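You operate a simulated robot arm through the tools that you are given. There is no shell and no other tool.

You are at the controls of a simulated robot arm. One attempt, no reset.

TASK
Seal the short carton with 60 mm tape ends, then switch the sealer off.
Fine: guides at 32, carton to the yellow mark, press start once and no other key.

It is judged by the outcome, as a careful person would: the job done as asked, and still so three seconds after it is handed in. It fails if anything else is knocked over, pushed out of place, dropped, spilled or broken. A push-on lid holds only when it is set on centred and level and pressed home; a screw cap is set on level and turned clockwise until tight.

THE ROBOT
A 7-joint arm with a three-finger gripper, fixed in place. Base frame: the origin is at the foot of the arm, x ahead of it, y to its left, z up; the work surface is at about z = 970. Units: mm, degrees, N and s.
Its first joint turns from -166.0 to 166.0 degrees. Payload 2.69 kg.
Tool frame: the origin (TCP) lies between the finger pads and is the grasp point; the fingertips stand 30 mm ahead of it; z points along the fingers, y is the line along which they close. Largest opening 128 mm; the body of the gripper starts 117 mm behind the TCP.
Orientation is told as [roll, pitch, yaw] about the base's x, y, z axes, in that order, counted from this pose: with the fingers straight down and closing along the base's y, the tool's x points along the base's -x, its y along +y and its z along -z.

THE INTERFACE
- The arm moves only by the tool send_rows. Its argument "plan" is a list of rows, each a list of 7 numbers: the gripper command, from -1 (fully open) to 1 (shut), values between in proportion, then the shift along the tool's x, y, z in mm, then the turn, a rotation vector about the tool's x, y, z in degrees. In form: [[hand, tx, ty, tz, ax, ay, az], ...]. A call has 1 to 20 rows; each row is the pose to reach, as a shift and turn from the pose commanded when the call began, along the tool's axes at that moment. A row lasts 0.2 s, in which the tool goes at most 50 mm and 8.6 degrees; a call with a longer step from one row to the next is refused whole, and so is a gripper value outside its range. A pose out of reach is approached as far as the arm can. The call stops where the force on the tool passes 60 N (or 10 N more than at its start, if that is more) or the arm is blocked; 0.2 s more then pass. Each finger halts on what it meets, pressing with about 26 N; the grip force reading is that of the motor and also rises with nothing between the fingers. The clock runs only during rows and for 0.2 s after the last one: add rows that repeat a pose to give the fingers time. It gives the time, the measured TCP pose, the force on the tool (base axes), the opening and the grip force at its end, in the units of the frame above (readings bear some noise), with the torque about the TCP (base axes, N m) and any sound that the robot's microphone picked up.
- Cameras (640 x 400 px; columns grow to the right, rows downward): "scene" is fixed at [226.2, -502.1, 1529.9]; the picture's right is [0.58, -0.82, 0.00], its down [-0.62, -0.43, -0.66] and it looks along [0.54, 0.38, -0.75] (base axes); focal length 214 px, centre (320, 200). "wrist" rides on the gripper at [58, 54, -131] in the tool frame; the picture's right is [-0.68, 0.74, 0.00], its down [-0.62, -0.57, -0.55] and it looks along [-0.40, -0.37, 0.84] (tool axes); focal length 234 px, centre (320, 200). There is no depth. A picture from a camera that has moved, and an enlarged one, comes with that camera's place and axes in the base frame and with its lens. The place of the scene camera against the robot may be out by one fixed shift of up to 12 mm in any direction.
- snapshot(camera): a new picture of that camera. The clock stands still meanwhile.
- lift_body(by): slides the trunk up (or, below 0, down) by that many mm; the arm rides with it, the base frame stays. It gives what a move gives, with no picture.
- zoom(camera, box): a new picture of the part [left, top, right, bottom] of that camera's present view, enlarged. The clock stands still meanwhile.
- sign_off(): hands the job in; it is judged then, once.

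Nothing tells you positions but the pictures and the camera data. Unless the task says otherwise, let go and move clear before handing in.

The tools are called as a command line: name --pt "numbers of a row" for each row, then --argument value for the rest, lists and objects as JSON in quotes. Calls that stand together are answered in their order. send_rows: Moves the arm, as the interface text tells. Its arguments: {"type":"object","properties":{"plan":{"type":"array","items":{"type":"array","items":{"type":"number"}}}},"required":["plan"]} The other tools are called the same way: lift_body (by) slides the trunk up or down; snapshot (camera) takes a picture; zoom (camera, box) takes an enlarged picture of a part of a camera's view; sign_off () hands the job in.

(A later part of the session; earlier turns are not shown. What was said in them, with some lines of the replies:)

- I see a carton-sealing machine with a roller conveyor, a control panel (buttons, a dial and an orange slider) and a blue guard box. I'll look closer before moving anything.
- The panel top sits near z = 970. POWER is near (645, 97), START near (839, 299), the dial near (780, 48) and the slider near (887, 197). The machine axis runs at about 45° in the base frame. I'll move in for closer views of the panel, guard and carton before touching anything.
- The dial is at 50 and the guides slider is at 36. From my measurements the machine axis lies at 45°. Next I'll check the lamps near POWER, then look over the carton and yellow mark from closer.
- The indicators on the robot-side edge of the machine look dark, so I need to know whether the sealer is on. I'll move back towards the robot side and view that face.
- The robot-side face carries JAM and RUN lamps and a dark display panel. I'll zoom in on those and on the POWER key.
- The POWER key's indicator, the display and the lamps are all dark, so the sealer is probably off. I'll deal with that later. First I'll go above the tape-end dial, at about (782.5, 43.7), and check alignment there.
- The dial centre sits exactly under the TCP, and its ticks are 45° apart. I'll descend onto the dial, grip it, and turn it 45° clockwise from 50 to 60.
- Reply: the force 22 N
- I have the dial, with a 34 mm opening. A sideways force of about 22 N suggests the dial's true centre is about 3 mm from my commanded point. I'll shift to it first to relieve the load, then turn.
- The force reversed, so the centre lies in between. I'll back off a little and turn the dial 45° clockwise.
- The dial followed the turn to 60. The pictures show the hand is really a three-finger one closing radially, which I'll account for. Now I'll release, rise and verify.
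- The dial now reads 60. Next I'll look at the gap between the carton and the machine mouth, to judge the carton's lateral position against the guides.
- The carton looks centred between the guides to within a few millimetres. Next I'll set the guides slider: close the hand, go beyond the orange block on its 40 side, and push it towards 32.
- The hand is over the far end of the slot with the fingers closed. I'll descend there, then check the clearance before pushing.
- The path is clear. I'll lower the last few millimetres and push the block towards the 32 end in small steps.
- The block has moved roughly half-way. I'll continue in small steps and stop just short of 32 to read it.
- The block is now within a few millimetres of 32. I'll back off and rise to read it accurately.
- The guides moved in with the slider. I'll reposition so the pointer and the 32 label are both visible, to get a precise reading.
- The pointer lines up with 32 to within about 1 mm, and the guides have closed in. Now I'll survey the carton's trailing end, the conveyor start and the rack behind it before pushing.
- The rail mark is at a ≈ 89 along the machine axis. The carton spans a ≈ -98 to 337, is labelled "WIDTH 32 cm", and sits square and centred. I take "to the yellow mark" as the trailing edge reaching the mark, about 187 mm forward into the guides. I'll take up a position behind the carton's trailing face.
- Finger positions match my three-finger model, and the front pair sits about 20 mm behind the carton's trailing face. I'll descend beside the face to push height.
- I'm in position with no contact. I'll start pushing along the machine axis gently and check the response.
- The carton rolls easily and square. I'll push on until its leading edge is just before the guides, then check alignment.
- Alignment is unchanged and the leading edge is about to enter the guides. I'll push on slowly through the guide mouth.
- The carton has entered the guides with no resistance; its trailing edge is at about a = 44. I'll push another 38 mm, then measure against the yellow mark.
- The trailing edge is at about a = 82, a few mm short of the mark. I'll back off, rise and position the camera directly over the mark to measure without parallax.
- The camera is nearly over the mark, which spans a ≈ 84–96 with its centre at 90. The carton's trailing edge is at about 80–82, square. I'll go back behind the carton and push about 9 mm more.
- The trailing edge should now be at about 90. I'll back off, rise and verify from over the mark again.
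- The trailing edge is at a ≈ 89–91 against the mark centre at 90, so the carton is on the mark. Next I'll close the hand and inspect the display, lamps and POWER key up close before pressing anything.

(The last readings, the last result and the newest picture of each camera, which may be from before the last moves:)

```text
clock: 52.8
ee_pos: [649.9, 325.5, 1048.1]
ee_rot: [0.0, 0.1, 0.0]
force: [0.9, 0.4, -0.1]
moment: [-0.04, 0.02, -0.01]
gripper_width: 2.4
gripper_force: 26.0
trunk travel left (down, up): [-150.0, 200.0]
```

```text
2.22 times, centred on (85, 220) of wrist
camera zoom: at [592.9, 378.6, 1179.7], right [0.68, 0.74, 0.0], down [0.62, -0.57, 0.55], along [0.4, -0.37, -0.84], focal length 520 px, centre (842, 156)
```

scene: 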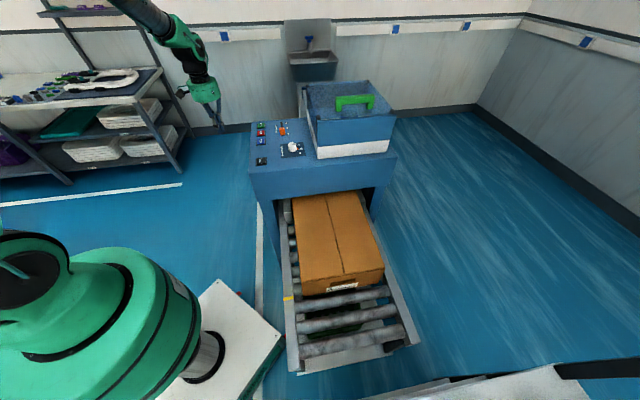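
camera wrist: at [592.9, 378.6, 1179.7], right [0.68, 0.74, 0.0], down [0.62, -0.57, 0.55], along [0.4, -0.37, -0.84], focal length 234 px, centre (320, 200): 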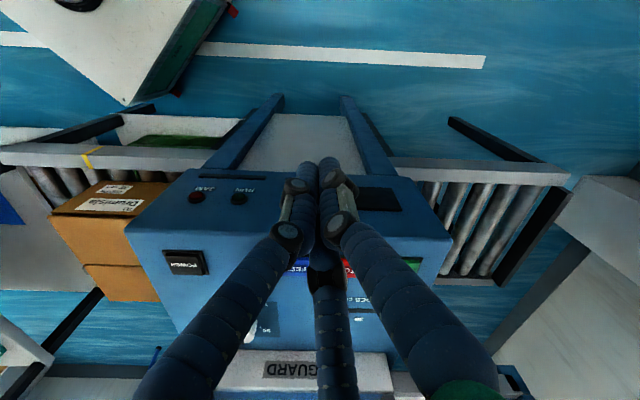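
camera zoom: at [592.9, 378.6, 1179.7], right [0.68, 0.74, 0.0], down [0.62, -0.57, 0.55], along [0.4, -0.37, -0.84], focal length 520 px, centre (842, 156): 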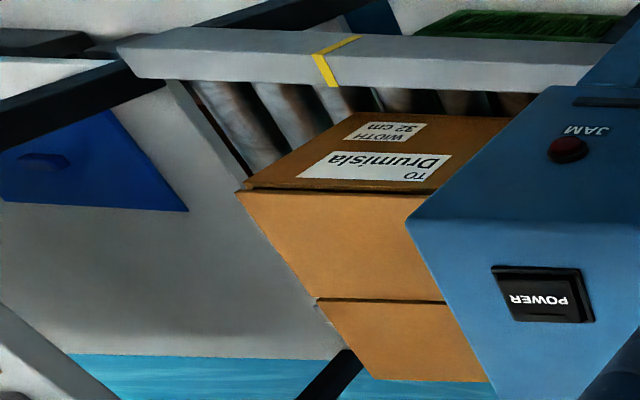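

Everything is dark: the display, the RUN and JAM lamps, and the POWER key's indicator. The sealer is off, so POWER must go on before START can work. I'll go above POWER at about (648, 96) and check the aim.

send_rows --pt "1 0 -45 0 0 0 0" --pt "1 1 -90 0 0 0 0" --pt "1 1 -135 0 0 0 0" --pt "1 2 -180 0 0 0 0" --pt "1 2.2 -215 0 0 0 0" --pt "1 2.2 -229.3 8 0 0 0" --pt "1 2.2 -229.3 8 0 0 0"

snapshot --camera "wrist"

zoom --camera "scene" --box '[230, 100, 320, 180]'

```text
clock: 54.4
ee_pos: [649.9, 94.0, 1040.4]
ee_rot: [0.0, 0.1, -0.1]
force: [-0.1, -0.1, -0.4]
moment: [0.01, 0.05, -0.02]
gripper_width: 2.3
gripper_force: 26.0
trunk travel left (down, up): [-150.0, 200.0]
```

```text
taken
camera wrist: at [590.4, 147.7, 1171.8], right [0.68, 0.74, 0.0], down [0.62, -0.57, 0.55], along [0.4, -0.37, -0.84], focal length 234 px, centre (320, 200)
```

wrist: 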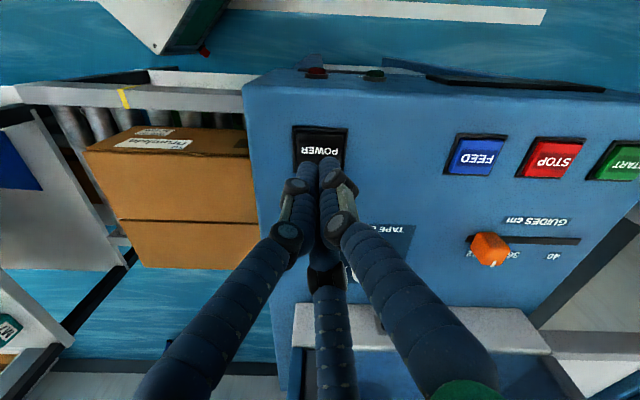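

```text
5.00 times, centred on (275, 140) of scene
camera zoom: at [226.2, -502.1, 1529.9], right [0.58, -0.82, 0.0], down [-0.62, -0.43, -0.66], along [0.54, 0.38, -0.75], focal length 1072 px, centre (545, 500)
```

zoom: 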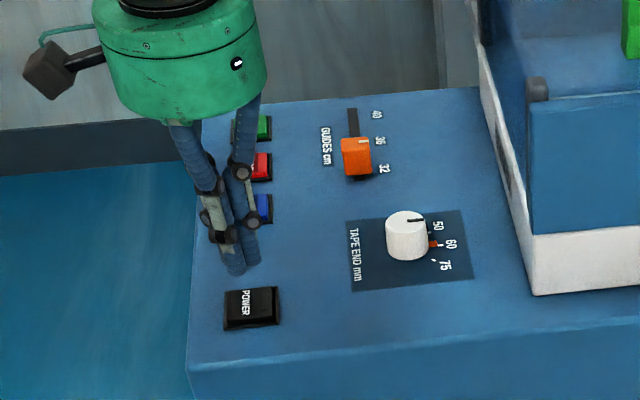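

zoom --camera "wrist" --box '[280, 110, 370, 190]'

```text
5.00 times, centred on (325, 150) of wrist
camera zoom: at [590.4, 147.7, 1171.8], right [0.68, 0.74, 0.0], down [0.62, -0.57, 0.55], along [0.4, -0.37, -0.84], focal length 1171 px, centre (295, 450)
```

zoom: 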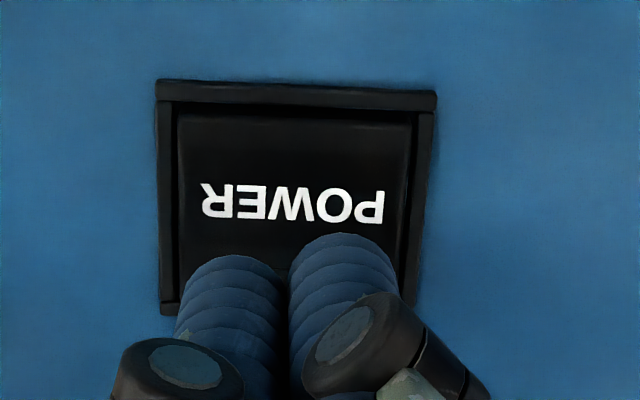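

POWER's centre is at a = 525.1, p = 389.4, so I'll shift 3 mm and lower in stages until I feel the key.

send_rows --pt "1 2.1 2.1 0 0 0 0" --pt "1 2.1 2.1 12 0 0 0" --pt "1 2.1 2.1 22 0 0 0" --pt "1 2.1 2.1 26 0 0 0" --pt "1 2.1 2.1 28 0 0 0" --pt "1 2.1 2.1 30 0 0 0" --pt "1 2.1 2.1 32 0 0 0"

```text
clock: 56.0
ee_pos: [647.7, 97.9, 1008.4]
ee_rot: [-0.1, 0.0, 0.0]
force: [-0.5, -0.3, -0.2]
moment: [-0.01, 0.0, -0.02]
gripper_width: 2.1
gripper_force: 26.0
trunk travel left (down, up): [-150.0, 200.0]
```

send_rows --pt "1 0 0 1.5 0 0 0" --pt "1 0 0 3 0 0 0" --pt "1 0 0 4.5 0 0 0"

zoom --camera "wrist" --box '[280, 110, 370, 210]'

zoom --camera "scene" --box '[240, 120, 300, 180]'

```text
clock: 56.8
ee_pos: [646.8, 96.3, 1003.8]
ee_rot: [0.1, 0.0, 0.1]
force: [-0.2, -0.2, -0.3]
moment: [0.01, 0.01, 0.0]
gripper_width: 2.3
gripper_force: 26.2
trunk travel left (down, up): [-150.0, 200.0]
```

```text
4.00 times, centred on (325, 160) of wrist
camera zoom: at [588.5, 150.5, 1135.5], right [0.68, 0.74, 0.0], down [0.62, -0.57, 0.55], along [0.4, -0.37, -0.84], focal length 937 px, centre (300, 360)
```

zoom: 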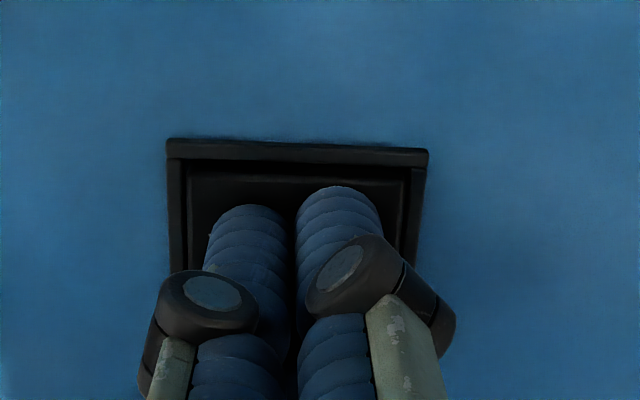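

```text
6.67 times, centred on (270, 150) of scene
camera zoom: at [226.2, -502.1, 1529.9], right [0.58, -0.82, 0.0], down [-0.62, -0.43, -0.66], along [0.54, 0.38, -0.75], focal length 1430 px, centre (653, 533)
```

zoom: 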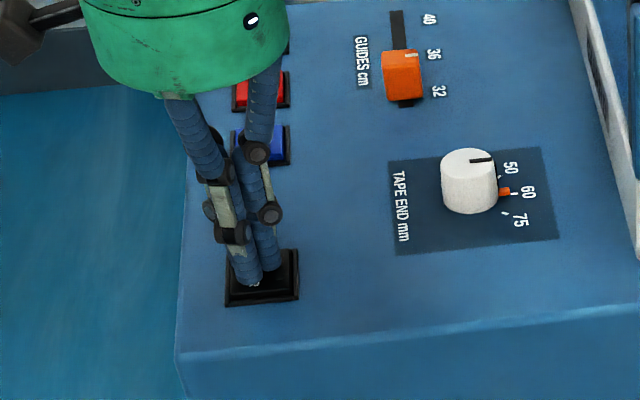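

send_rows --pt "1 0 0 1.5 0 0 0" --pt "1 0 0 3 0 0 0"

```text
clock: 57.4
ee_pos: [648.4, 97.6, 1001.3]
ee_rot: [0.0, 0.0, 0.0]
force: [0.2, -0.2, 2.6]
moment: [0.04, 0.0, -0.03]
gripper_width: 6.0
gripper_force: 31.5
trunk travel left (down, up): [-150.0, 200.0]
heard: click
```

I heard a click, so POWER has been pressed once. I'll lift straight off and look at the indicators.

send_rows --pt "1 0 0 -6 0 0 0" --pt "1 0 0 -20 0 0 0" --pt "1 0 0 -50 0 0 0" --pt "1 30 30 -80 0 0 0" --pt "1 55 60 -90 0 0 0" --pt "1 55 60 -90 0 0 0"

snapshot --camera "wrist"

zoom --camera "scene" --box '[240, 110, 320, 180]'

```text
refused: row 4 steps farther than a row can; nothing moved
```

```text
taken
camera wrist: at [588.7, 150.5, 1132.6], right [0.68, 0.74, 0.0], down [0.62, -0.57, 0.55], along [0.4, -0.37, -0.84], focal length 234 px, centre (320, 200)
```

wrist: 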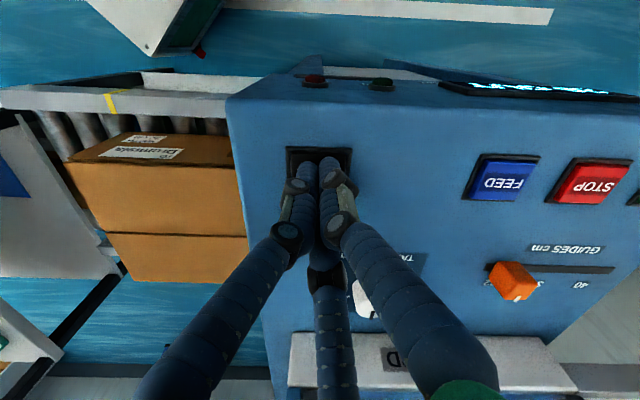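

```text
5.71 times, centred on (280, 145) of scene
camera zoom: at [226.2, -502.1, 1529.9], right [0.58, -0.82, 0.0], down [-0.62, -0.43, -0.66], along [0.54, 0.38, -0.75], focal length 1226 px, centre (549, 514)
```

zoom: 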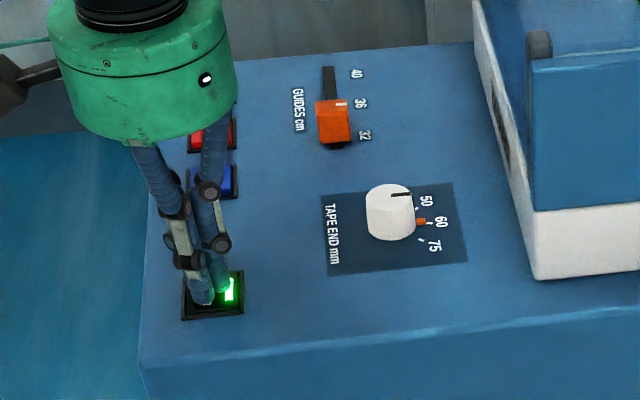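

That confirms the sealer was off: the POWER indicator is now lit green and the display is on. I'll lift straight up and read the display.

send_rows --pt "1 0 0 -6 0 0 0" --pt "1 0 0 -20 0 0 0" --pt "1 0 0 -50 0 0 0" --pt "1 20 20 -75 0 0 0" --pt "1 45 50 -100 0 0 0" --pt "1 70 80 -120 0 0 0" --pt "1 90 105 -140 0 0 0" --pt "1 105 145 -150 0 0 0" --pt "1 115 190 -150 0 0 0" --pt "1 115 190 -150 0 0 0"

snapshot --camera "wrist"

```text
clock: 59.6
ee_pos: [532.0, 286.7, 1149.9]
ee_rot: [-0.1, 0.0, 0.0]
force: [-0.6, 0.1, -0.5]
moment: [-0.09, -0.01, 0.0]
gripper_width: 2.2
gripper_force: 31.8
trunk travel left (down, up): [-150.0, 200.0]
```

```text
taken
camera wrist: at [473.1, 340.8, 1281.5], right [0.68, 0.74, 0.0], down [0.62, -0.57, 0.55], along [0.4, -0.37, -0.84], focal length 234 px, centre (320, 200)
```

wrist: 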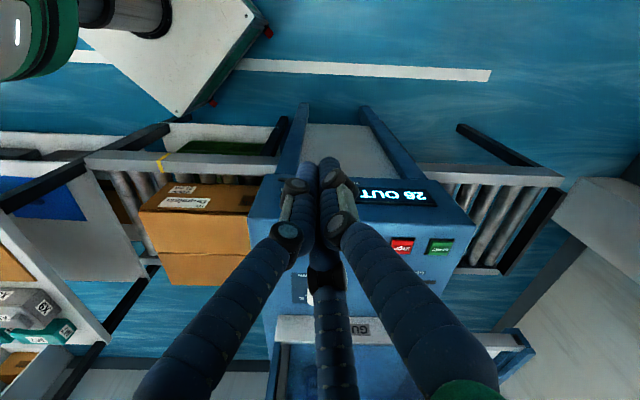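

zoom --camera "wrist" --box '[340, 165, 480, 265]'

zoom --camera "wrist" --box '[240, 165, 330, 265]'

```text
4.00 times, centred on (410, 215) of wrist
camera zoom: at [473.1, 340.8, 1281.5], right [0.68, 0.74, 0.0], down [0.62, -0.57, 0.55], along [0.4, -0.37, -0.84], focal length 937 px, centre (-40, 140)
```

zoom: 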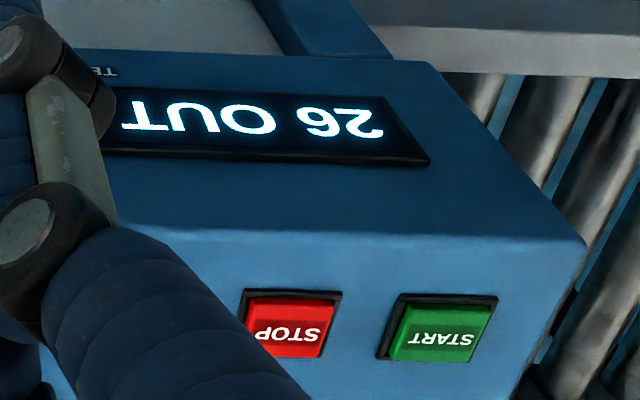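

```text
4.00 times, centred on (285, 215) of wrist
camera zoom: at [473.1, 340.8, 1281.5], right [0.68, 0.74, 0.0], down [0.62, -0.57, 0.55], along [0.4, -0.37, -0.84], focal length 937 px, centre (460, 140)
```

zoom: 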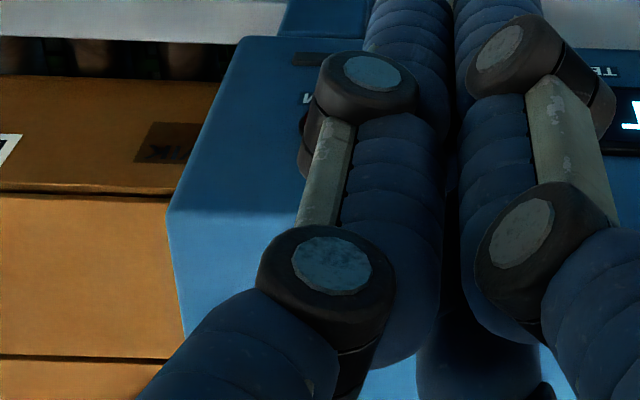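

The display reads "26 OUT…", partly hidden by a finger. I'll shift sideways to read all of it before starting.

send_rows --pt "1 25 -25 0 0 0 0" --pt "1 50 -50 0 0 0 0" --pt "1 50 -50 0 0 0 0"

zoom --camera "wrist" --box '[350, 150, 510, 250]'

zoom --camera "wrist" --box '[160, 140, 360, 280]'

zoom --camera "scene" --box '[240, 80, 400, 210]'

```text
clock: 60.4
ee_pos: [482.1, 236.0, 1151.9]
ee_rot: [0.0, 0.0, 0.0]
force: [-0.5, 0.1, -0.2]
moment: [0.08, -0.07, -0.02]
gripper_width: 2.2
gripper_force: 31.5
trunk travel left (down, up): [-150.0, 200.0]
```

```text
4.00 times, centred on (430, 200) of wrist
camera zoom: at [422.5, 289.9, 1282.8], right [0.68, 0.74, 0.0], down [0.62, -0.57, 0.55], along [0.4, -0.37, -0.84], focal length 937 px, centre (-120, 200)
```

zoom: 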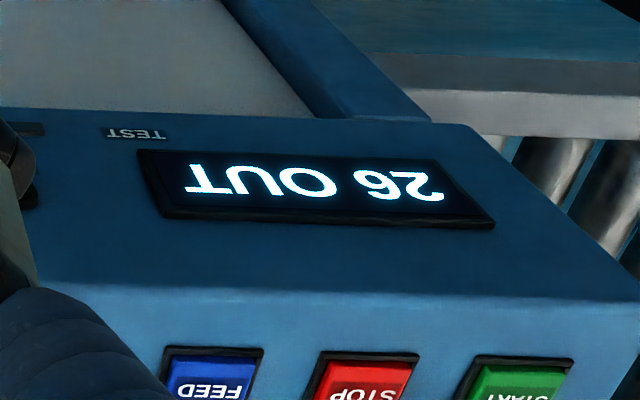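

```text
2.86 times, centred on (260, 210) of wrist
camera zoom: at [422.5, 289.9, 1282.8], right [0.68, 0.74, 0.0], down [0.62, -0.57, 0.55], along [0.4, -0.37, -0.84], focal length 669 px, centre (491, 171)
```

zoom: 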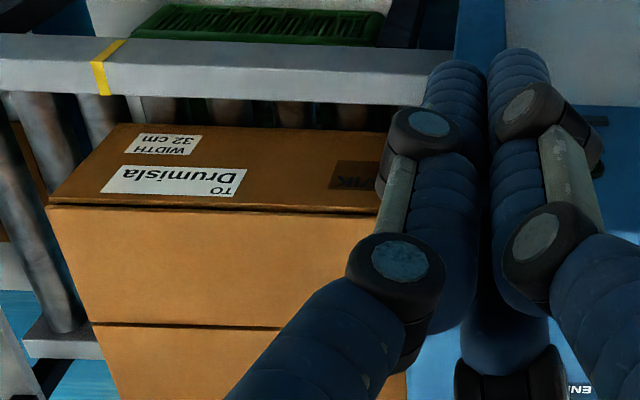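

```text
3.08 times, centred on (320, 145) of scene
camera zoom: at [226.2, -502.1, 1529.9], right [0.58, -0.82, 0.0], down [-0.62, -0.43, -0.66], along [0.54, 0.38, -0.75], focal length 660 px, centre (320, 369)
```

zoom: 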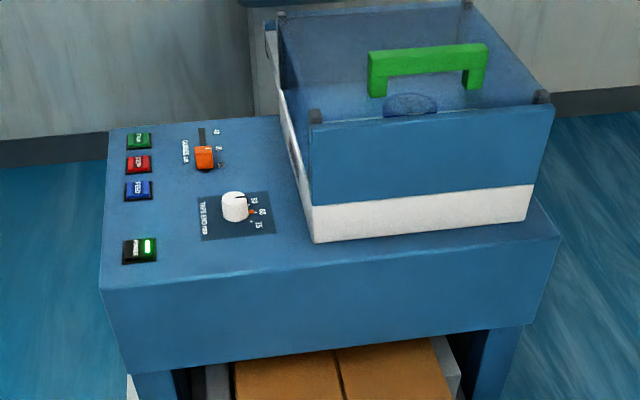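

The display reads "26 OUT", which looks like an output counter, with no fault lamps lit. The settings check out: dial 60, guides 32, carton on the mark, guard down. Now I'll go above START at about (843, 294) and verify the aim.

send_rows --pt "1 -40 6 0 0 0 0" --pt "1 -80 13 5 0 0 0" --pt "1 -120 19 12 0 0 0" --pt "1 -160 26 20 0 0 0" --pt "1 -200 32 30 0 0 0" --pt "1 -240 38 45 0 0 0" --pt "1 -280 45 60 0 0 0" --pt "1 -320 51 80 0 0 0" --pt "1 -350 56 100 0 0 0" --pt "1 -361.1 57.6 111.9 0 0 0" --pt "1 -361.1 57.6 111.9 0 0 0"

zoom --camera "wrist" --box '[270, 100, 380, 200]'

snapshot --camera "wrist"

```text
clock: 62.8
ee_pos: [843.1, 294.2, 1038.7]
ee_rot: [0.1, 0.0, 0.1]
force: [0.6, 0.8, 1.1]
moment: [-0.03, 0.0, 0.0]
gripper_width: 2.4
gripper_force: 31.7
trunk travel left (down, up): [-150.0, 200.0]
```

```text
4.00 times, centred on (325, 150) of wrist
camera zoom: at [784.1, 348.0, 1169.6], right [0.68, 0.74, 0.0], down [0.62, -0.57, 0.55], along [0.4, -0.37, -0.84], focal length 937 px, centre (300, 400)
```

zoom: 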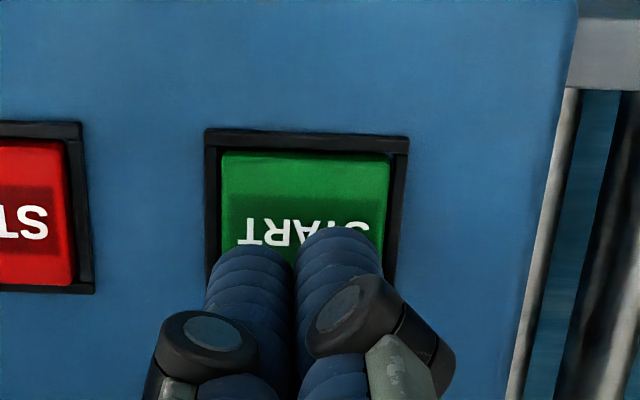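

```text
taken
camera wrist: at [784.1, 348.0, 1169.6], right [0.68, 0.74, 0.0], down [0.62, -0.57, 0.55], along [0.4, -0.37, -0.84], focal length 234 px, centre (320, 200)
```

wrist: 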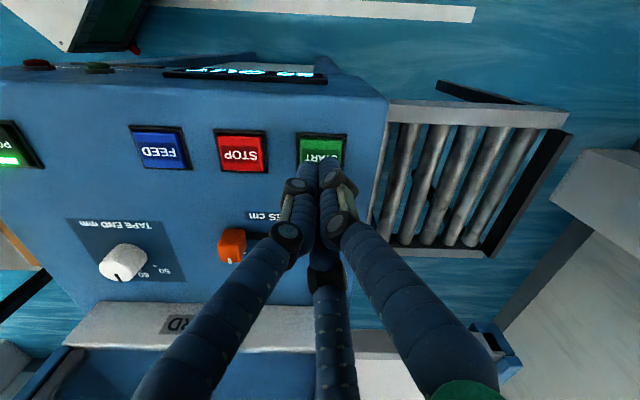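

The aim is within 1–2 mm of START's centre. I'll lower in fine steps for a single press.

send_rows --pt "1 0.7 0.7 12 0 0 0" --pt "1 0.7 0.7 22 0 0 0" --pt "1 0.7 0.7 28 0 0 0" --pt "1 0.7 0.7 30 0 0 0" --pt "1 0.7 0.7 30 0 0 0"

```text
clock: 64.0
ee_pos: [842.0, 295.5, 1008.4]
ee_rot: [0.0, 0.0, -0.1]
force: [-0.3, 0.8, -0.5]
moment: [-0.02, 0.02, 0.03]
gripper_width: 2.0
gripper_force: 31.5
trunk travel left (down, up): [-150.0, 200.0]
```

send_rows --pt "1 0 0 1.5 0 0 0" --pt "1 0 0 3 0 0 0"

```text
clock: 64.6
ee_pos: [842.8, 295.4, 1005.2]
ee_rot: [0.0, 0.0, 0.1]
force: [0.1, 0.4, 0.7]
moment: [0.04, 0.03, 0.0]
gripper_width: 2.2
gripper_force: 31.7
trunk travel left (down, up): [-150.0, 200.0]
```

send_rows --pt "1 0 0 1.5 0 0 0"

```text
clock: 65.0
ee_pos: [843.4, 295.5, 1005.4]
ee_rot: [0.0, 0.1, 0.0]
force: [0.0, -0.7, -0.2]
moment: [-0.01, 0.01, -0.01]
gripper_width: 2.4
gripper_force: 31.2
trunk travel left (down, up): [-150.0, 200.0]
```

send_rows --pt "1 0 0 1.5 0 0 0"

```text
clock: 65.4
ee_pos: [841.9, 295.3, 1003.7]
ee_rot: [0.0, 0.0, 0.0]
force: [0.1, -0.8, 0.6]
moment: [-0.03, -0.03, 0.0]
gripper_width: 6.2
gripper_force: 31.8
trunk travel left (down, up): [-150.0, 200.0]
```

The fingertips have just touched the key. One more small step for the click.

send_rows --pt "1 0 0 1.5 0 0 0"

```text
clock: 65.8
ee_pos: [843.4, 295.3, 1002.4]
ee_rot: [0.0, 0.0, 0.0]
force: [0.0, 0.4, 3.1]
moment: [-0.01, 0.01, 0.05]
gripper_width: 5.8
gripper_force: 31.5
trunk travel left (down, up): [-150.0, 200.0]
heard: click
```

START clicked once. I'll lift straight up well clear and watch the cycle.

send_rows --pt "1 0 0 -8 0 0 0" --pt "1 0 0 -30 0 0 0" --pt "1 0 0 -70 0 0 0" --pt "1 0 0 -110 0 0 0"

snapshot --camera "wrist"

snapshot --camera "scene"

```text
clock: 66.8
ee_pos: [842.0, 294.1, 1112.3]
ee_rot: [0.0, 0.0, 0.0]
force: [-0.4, -0.6, 1.1]
moment: [-0.02, 0.0, 0.01]
gripper_width: 2.4
gripper_force: 31.6
trunk travel left (down, up): [-150.0, 200.0]
```

```text
taken
camera wrist: at [783.7, 348.3, 1243.8], right [0.68, 0.74, 0.0], down [0.62, -0.57, 0.55], along [0.4, -0.37, -0.84], focal length 234 px, centre (320, 200)
```

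wrist: 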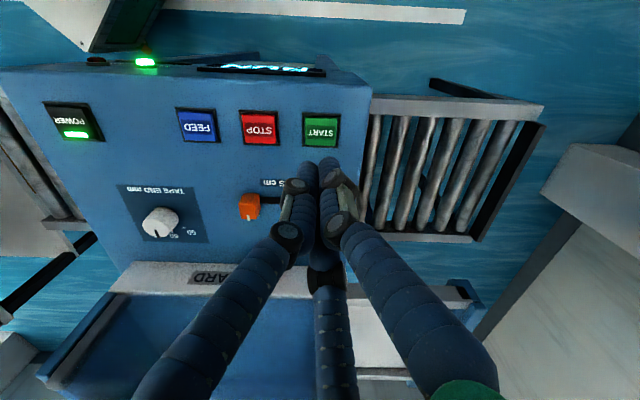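

```text
taken
```

scene: 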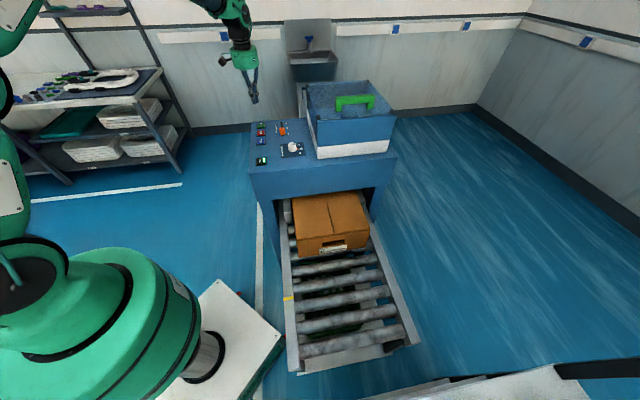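

RUN is lit and the carton is being drawn in. I'll hold here clear of everything while the cycle runs.

send_rows --pt "1 0 0 0 0 0 0" --pt "1 0 0 0 0 0 0" --pt "1 0 0 0 0 0 0" --pt "1 0 0 0 0 0 0" --pt "1 0 0 0 0 0 0" --pt "1 0 0 0 0 0 0" --pt "1 0 0 0 0 0 0" --pt "1 0 0 0 0 0 0" --pt "1 0 0 0 0 0 0" --pt "1 0 0 0 0 0 0"

snapshot --camera "wrist"

snapshot --camera "scene"

```text
clock: 69.0
ee_pos: [841.3, 294.4, 1111.5]
ee_rot: [0.1, 0.0, 0.0]
force: [-0.2, -0.9, 0.8]
moment: [-0.04, 0.05, 0.03]
gripper_width: 2.0
gripper_force: 31.6
trunk travel left (down, up): [-150.0, 200.0]
```

```text
taken
camera wrist: at [784.1, 348.5, 1243.1], right [0.68, 0.74, 0.0], down [0.62, -0.57, 0.55], along [0.4, -0.37, -0.84], focal length 234 px, centre (320, 200)
```

wrist: 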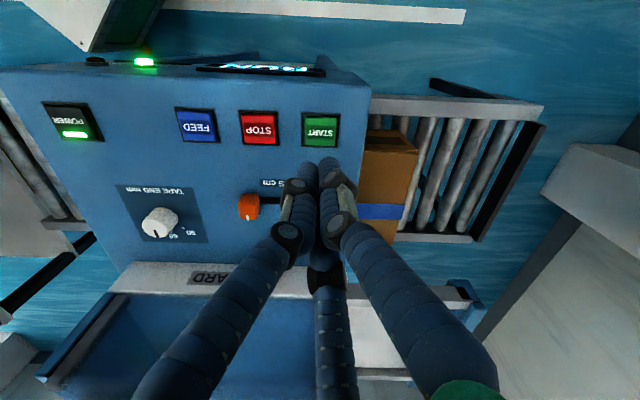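

```text
taken
```

scene: 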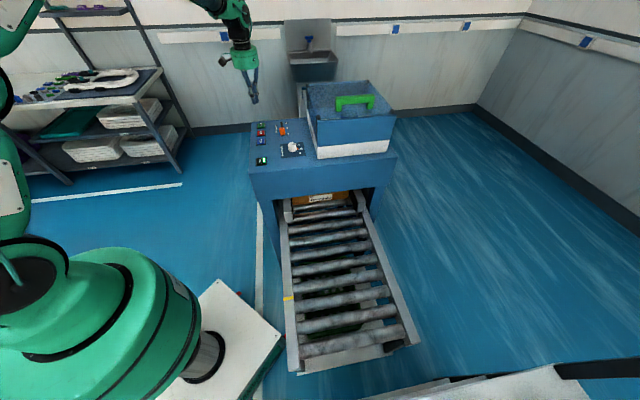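

The carton is emerging on the outfeed side with blue tape over the seam. I'll keep waiting for the cycle to finish.

send_rows --pt "1 0 0 0 0 0 0" --pt "1 0 0 0 0 0 0" --pt "1 0 0 0 0 0 0" --pt "1 0 0 0 0 0 0" --pt "1 0 0 0 0 0 0" --pt "1 0 0 0 0 0 0" --pt "1 0 0 0 0 0 0" --pt "1 0 0 0 0 0 0" --pt "1 0 0 0 0 0 0" --pt "1 0 0 0 0 0 0"

snapshot --camera "wrist"

snapshot --camera "scene"

```text
clock: 71.2
ee_pos: [842.5, 294.9, 1111.3]
ee_rot: [-0.1, -0.1, 0.0]
force: [-0.8, 0.5, -0.5]
moment: [0.02, -0.03, 0.02]
gripper_width: 2.0
gripper_force: 31.6
trunk travel left (down, up): [-150.0, 200.0]
```

```text
taken
camera wrist: at [784.1, 348.5, 1243.1], right [0.68, 0.74, 0.0], down [0.62, -0.57, 0.55], along [0.4, -0.37, -0.84], focal length 234 px, centre (320, 200)
```

wrist: 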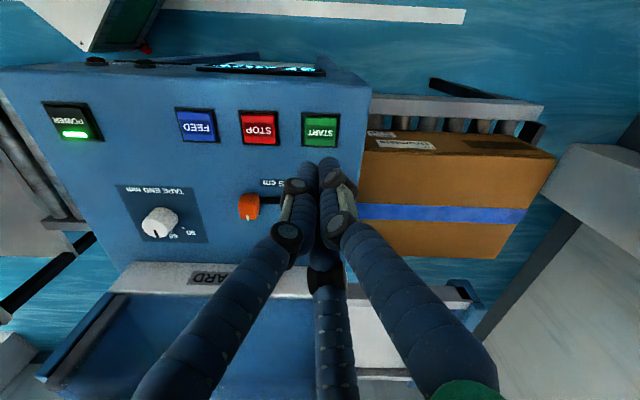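

```text
taken
```

scene: 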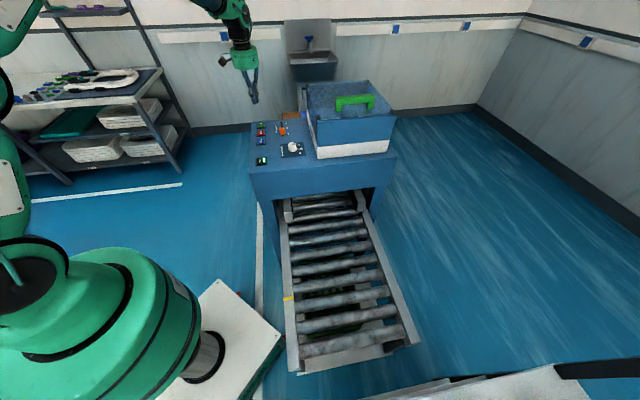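

RUN has gone out and the carton is on the outfeed, taped along its seam. I'll check the display, the tape and the carton's position.

zoom --camera "wrist" --box '[340, 90, 580, 270]'

zoom --camera "wrist" --box '[30, 40, 350, 250]'

```text
2.22 times, centred on (460, 180) of wrist
camera zoom: at [784.1, 348.5, 1243.1], right [0.68, 0.74, 0.0], down [0.62, -0.57, 0.55], along [0.4, -0.37, -0.84], focal length 520 px, centre (9, 244)
```

zoom: 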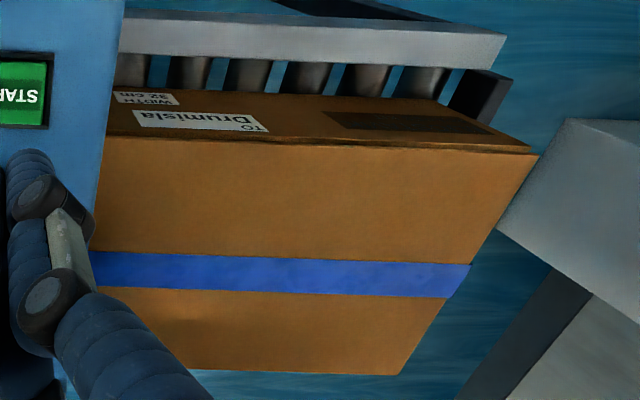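

```text
1.90 times, centred on (190, 145) of wrist
camera zoom: at [784.1, 348.5, 1243.1], right [0.68, 0.74, 0.0], down [0.62, -0.57, 0.55], along [0.4, -0.37, -0.84], focal length 446 px, centre (568, 305)
```

zoom: 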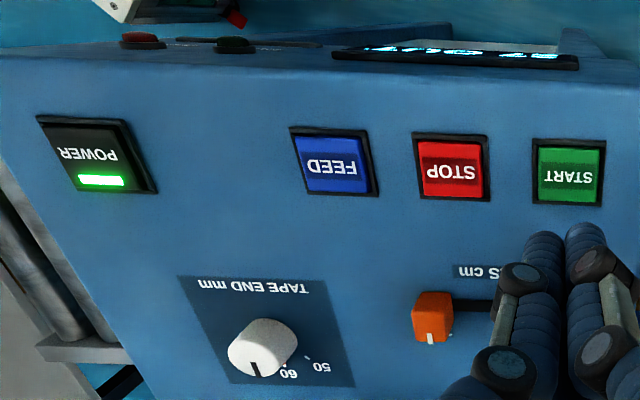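

send_rows --pt "1 30 -5 -15 0 0 0" --pt "1 70 -11 -30 0 0 0" --pt "1 110 -18 -41 0 0 0" --pt "1 150 -24 -41 0 0 0" --pt "1 190 -31 -41 0 0 0" --pt "1 230 -37 -41 0 0 0" --pt "1 270 -44 -41 0 0 0" --pt "1 310 -50 -41 0 0 0" --pt "1 350 -57 -41 0 0 0" --pt "1 360 -58.5 -41 0 0 0" --pt "1 360 -58.5 -41 0 0 0"

zoom --camera "wrist" --box '[340, 130, 580, 280]'

snapshot --camera "wrist"

zoom --camera "scene" --box '[230, 60, 420, 190]'

```text
clock: 73.6
ee_pos: [480.9, 236.2, 1153.0]
ee_rot: [0.0, 0.0, 0.0]
force: [-0.2, 0.0, 0.9]
moment: [-0.04, 0.01, 0.04]
gripper_width: 1.9
gripper_force: 31.2
trunk travel left (down, up): [-150.0, 200.0]
```

```text
2.67 times, centred on (460, 205) of wrist
camera zoom: at [422.2, 289.6, 1283.5], right [0.68, 0.74, 0.0], down [0.62, -0.57, 0.55], along [0.4, -0.37, -0.84], focal length 624 px, centre (-53, 187)
```

zoom: 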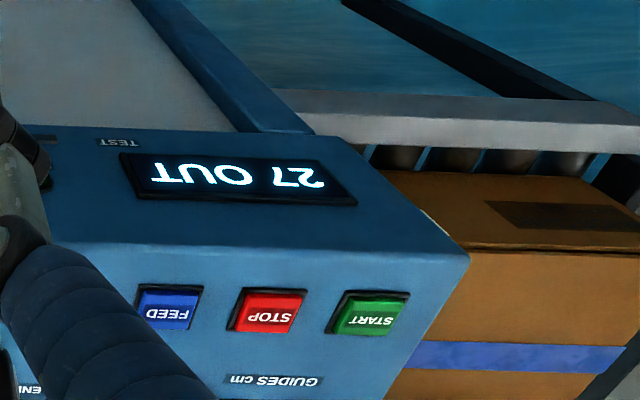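

```text
taken
camera wrist: at [422.2, 289.6, 1283.5], right [0.68, 0.74, 0.0], down [0.62, -0.57, 0.55], along [0.4, -0.37, -0.84], focal length 234 px, centre (320, 200)
```

wrist: 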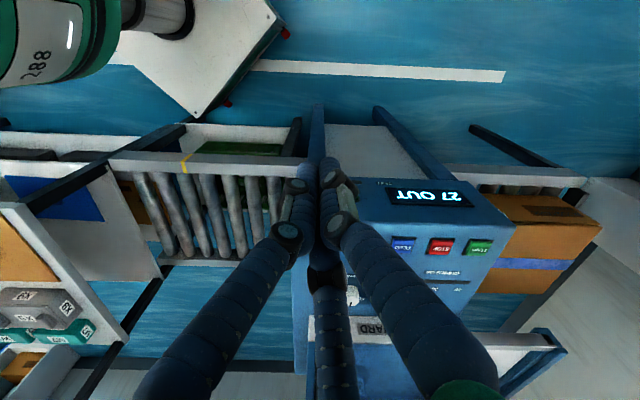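

```text
3.08 times, centred on (325, 125) of scene
camera zoom: at [226.2, -502.1, 1529.9], right [0.58, -0.82, 0.0], down [-0.62, -0.43, -0.66], along [0.54, 0.38, -0.75], focal length 660 px, centre (305, 431)
```

zoom: 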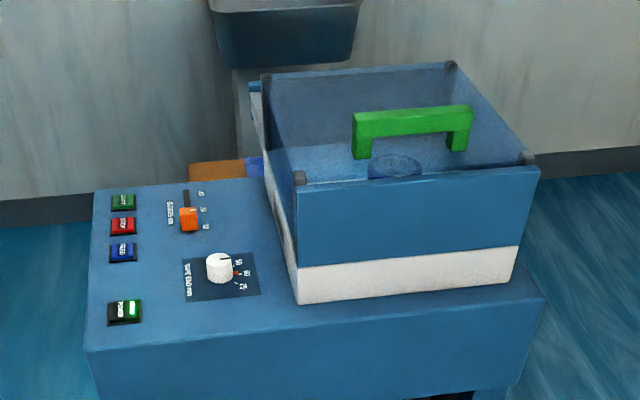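

The counter now reads "27 OUT" and the cycle is complete. I'll return to POWER and press it once to switch the sealer off.

send_rows --pt "1 -33 -28 0 0 0 0" --pt "1 -66 -56 10 0 0 0" --pt "1 -99 -84 30 0 0 0" --pt "1 -130 -110 55 0 0 0" --pt "1 -155 -130 85 0 0 0" --pt "1 -165.8 -140 113 0 0 0" --pt "1 -165.8 -140 130 0 0 0" --pt "1 -165.8 -140 141 0 0 0" --pt "1 -165.8 -140 145 0 0 0" --pt "1 -165.8 -140 145 0 0 0"

zoom --camera "wrist" --box '[270, 110, 380, 210]'

zoom --camera "scene" --box '[240, 120, 300, 180]'

```text
clock: 75.8
ee_pos: [647.0, 96.9, 1008.1]
ee_rot: [0.0, 0.0, 0.0]
force: [-0.8, -0.8, -0.7]
moment: [0.0, 0.01, 0.01]
gripper_width: 2.2
gripper_force: 31.3
trunk travel left (down, up): [-150.0, 200.0]
```

```text
4.00 times, centred on (325, 160) of wrist
camera zoom: at [589.6, 149.7, 1138.8], right [0.68, 0.74, 0.0], down [0.62, -0.57, 0.55], along [0.4, -0.37, -0.84], focal length 937 px, centre (300, 360)
```

zoom: 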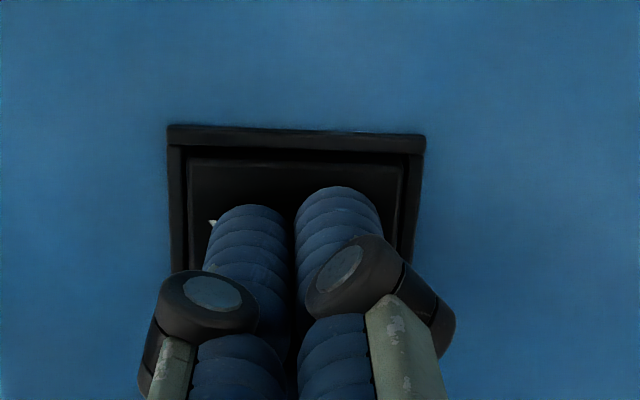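

```text
6.67 times, centred on (270, 150) of scene
camera zoom: at [226.2, -502.1, 1529.9], right [0.58, -0.82, 0.0], down [-0.62, -0.43, -0.66], along [0.54, 0.38, -0.75], focal length 1430 px, centre (653, 533)
```

zoom: 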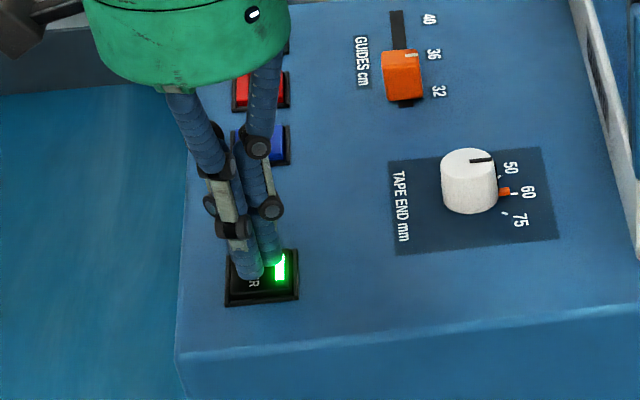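

The hand is just above POWER. I'll lower in 1.5 mm steps until it clicks.

send_rows --pt "1 0 0 1.5 0 0 0" --pt "1 0 0 3 0 0 0" --pt "1 0 0 4.5 0 0 0"

```text
clock: 76.6
ee_pos: [646.9, 96.0, 1003.2]
ee_rot: [0.0, 0.0, 0.0]
force: [-1.1, -0.3, 0.0]
moment: [-0.01, -0.02, 0.02]
gripper_width: 6.1
gripper_force: 30.8
trunk travel left (down, up): [-150.0, 200.0]
```

send_rows --pt "1 0 0 1.5 0 0 0"

```text
clock: 77.0
ee_pos: [649.1, 96.5, 1002.2]
ee_rot: [0.0, 0.0, -0.1]
force: [0.5, -1.2, 2.1]
moment: [-0.04, 0.01, 0.0]
gripper_width: 6.0
gripper_force: 31.8
trunk travel left (down, up): [-150.0, 200.0]
heard: click
```

It clicked. I'll lift straight off and check that the indicator and display are dark.

send_rows --pt "1 0 0 -8 0 0 0" --pt "1 0 0 -30 0 0 0" --pt "1 0 0 -70 0 0 0" --pt "1 0 0 -110 0 0 0" --pt "1 35 20 -135 0 0 0" --pt "1 75 40 -150 0 0 0" --pt "1 115 65 -150 0 0 0" --pt "1 150 95 -150 0 0 0" --pt "1 166 140 -150 0 0 0" --pt "1 166 140 -150 0 0 0"

snapshot --camera "wrist"

snapshot --camera "scene"

zoom --camera "scene" --box '[240, 110, 320, 180]'

zoom --camera "wrist" --box '[340, 130, 610, 300]'

```text
clock: 79.2
ee_pos: [481.5, 238.5, 1151.6]
ee_rot: [0.0, 0.1, 0.1]
force: [0.0, 0.3, 0.2]
moment: [-0.04, -0.02, -0.01]
gripper_width: 1.9
gripper_force: 31.2
trunk travel left (down, up): [-150.0, 200.0]
```

```text
taken
camera wrist: at [423.3, 291.2, 1282.7], right [0.68, 0.74, 0.0], down [0.62, -0.57, 0.55], along [0.4, -0.37, -0.84], focal length 234 px, centre (320, 200)
```

wrist: 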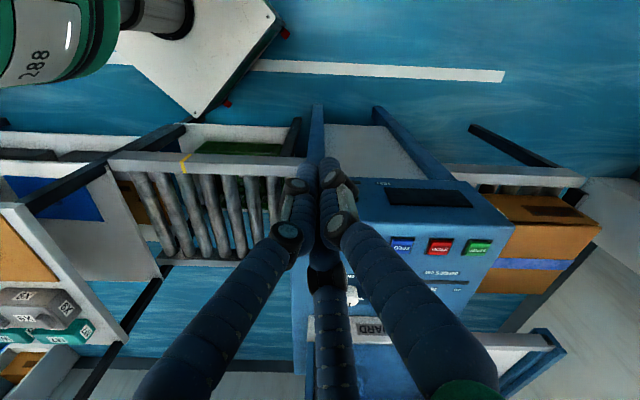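

```text
taken
```

scene: 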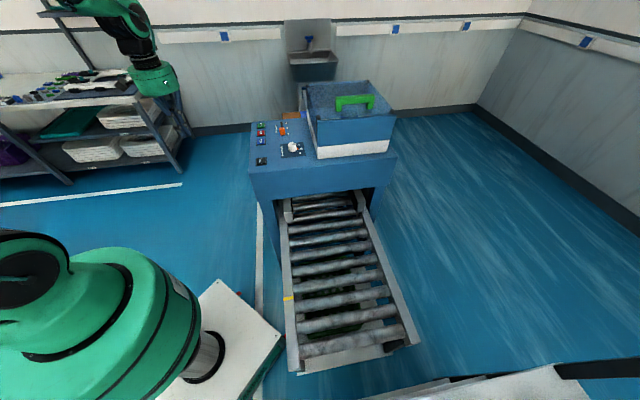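

```text
5.71 times, centred on (280, 145) of scene
camera zoom: at [226.2, -502.1, 1529.9], right [0.58, -0.82, 0.0], down [-0.62, -0.43, -0.66], along [0.54, 0.38, -0.75], focal length 1226 px, centre (549, 514)
```

zoom: 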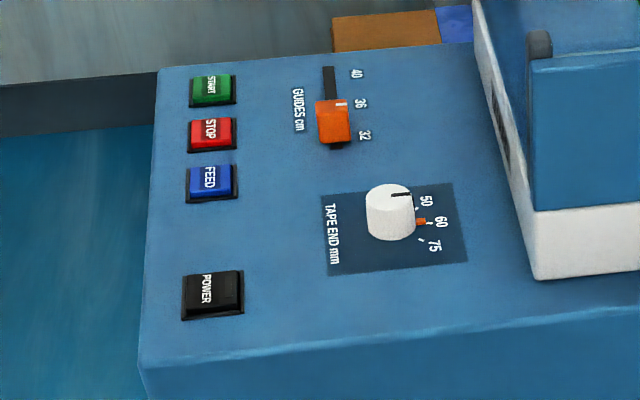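

```text
2.35 times, centred on (475, 215) of wrist
camera zoom: at [423.3, 291.2, 1282.7], right [0.68, 0.74, 0.0], down [0.62, -0.57, 0.55], along [0.4, -0.37, -0.84], focal length 551 px, centre (-45, 165)
```

zoom: 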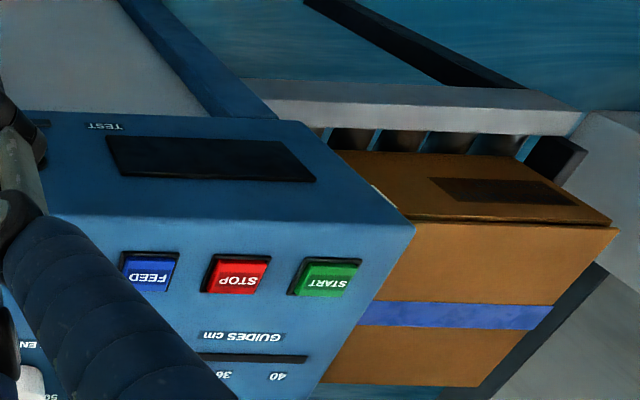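

The sealer is off: indicator, display and lamps are all dark. The carton rests on the outfeed with its seam taped, the counter went from 26 to 27, the dial and guides still read 60 and 32, and the hand is clear. I'm handing in.

sign_off

```text
The job is handed in.
```

The short carton is sealed and the sealer is switched off. The carton is sitting still on the outfeed rollers with tape along its seam. The counter went from 26 to 27, and the JAM lamp stayed dark.

- **Settings:** I set the tape-end dial to 60 and the guides to 32.
- **Carton position:** I read "to the yellow mark" as the carton's back edge at the mark, because its front edge was already well past it. It lined up to within about 1–2 mm.
- **Keys pressed:** START once, plus POWER twice. The sealer was off when I arrived, so I had to switch it on before START and off again afterwards. I did not press FEED or STOP.

I could see the tape on top of the carton but not the folded ends. The 60 mm length rests on the dial setting; I didn't measure it.
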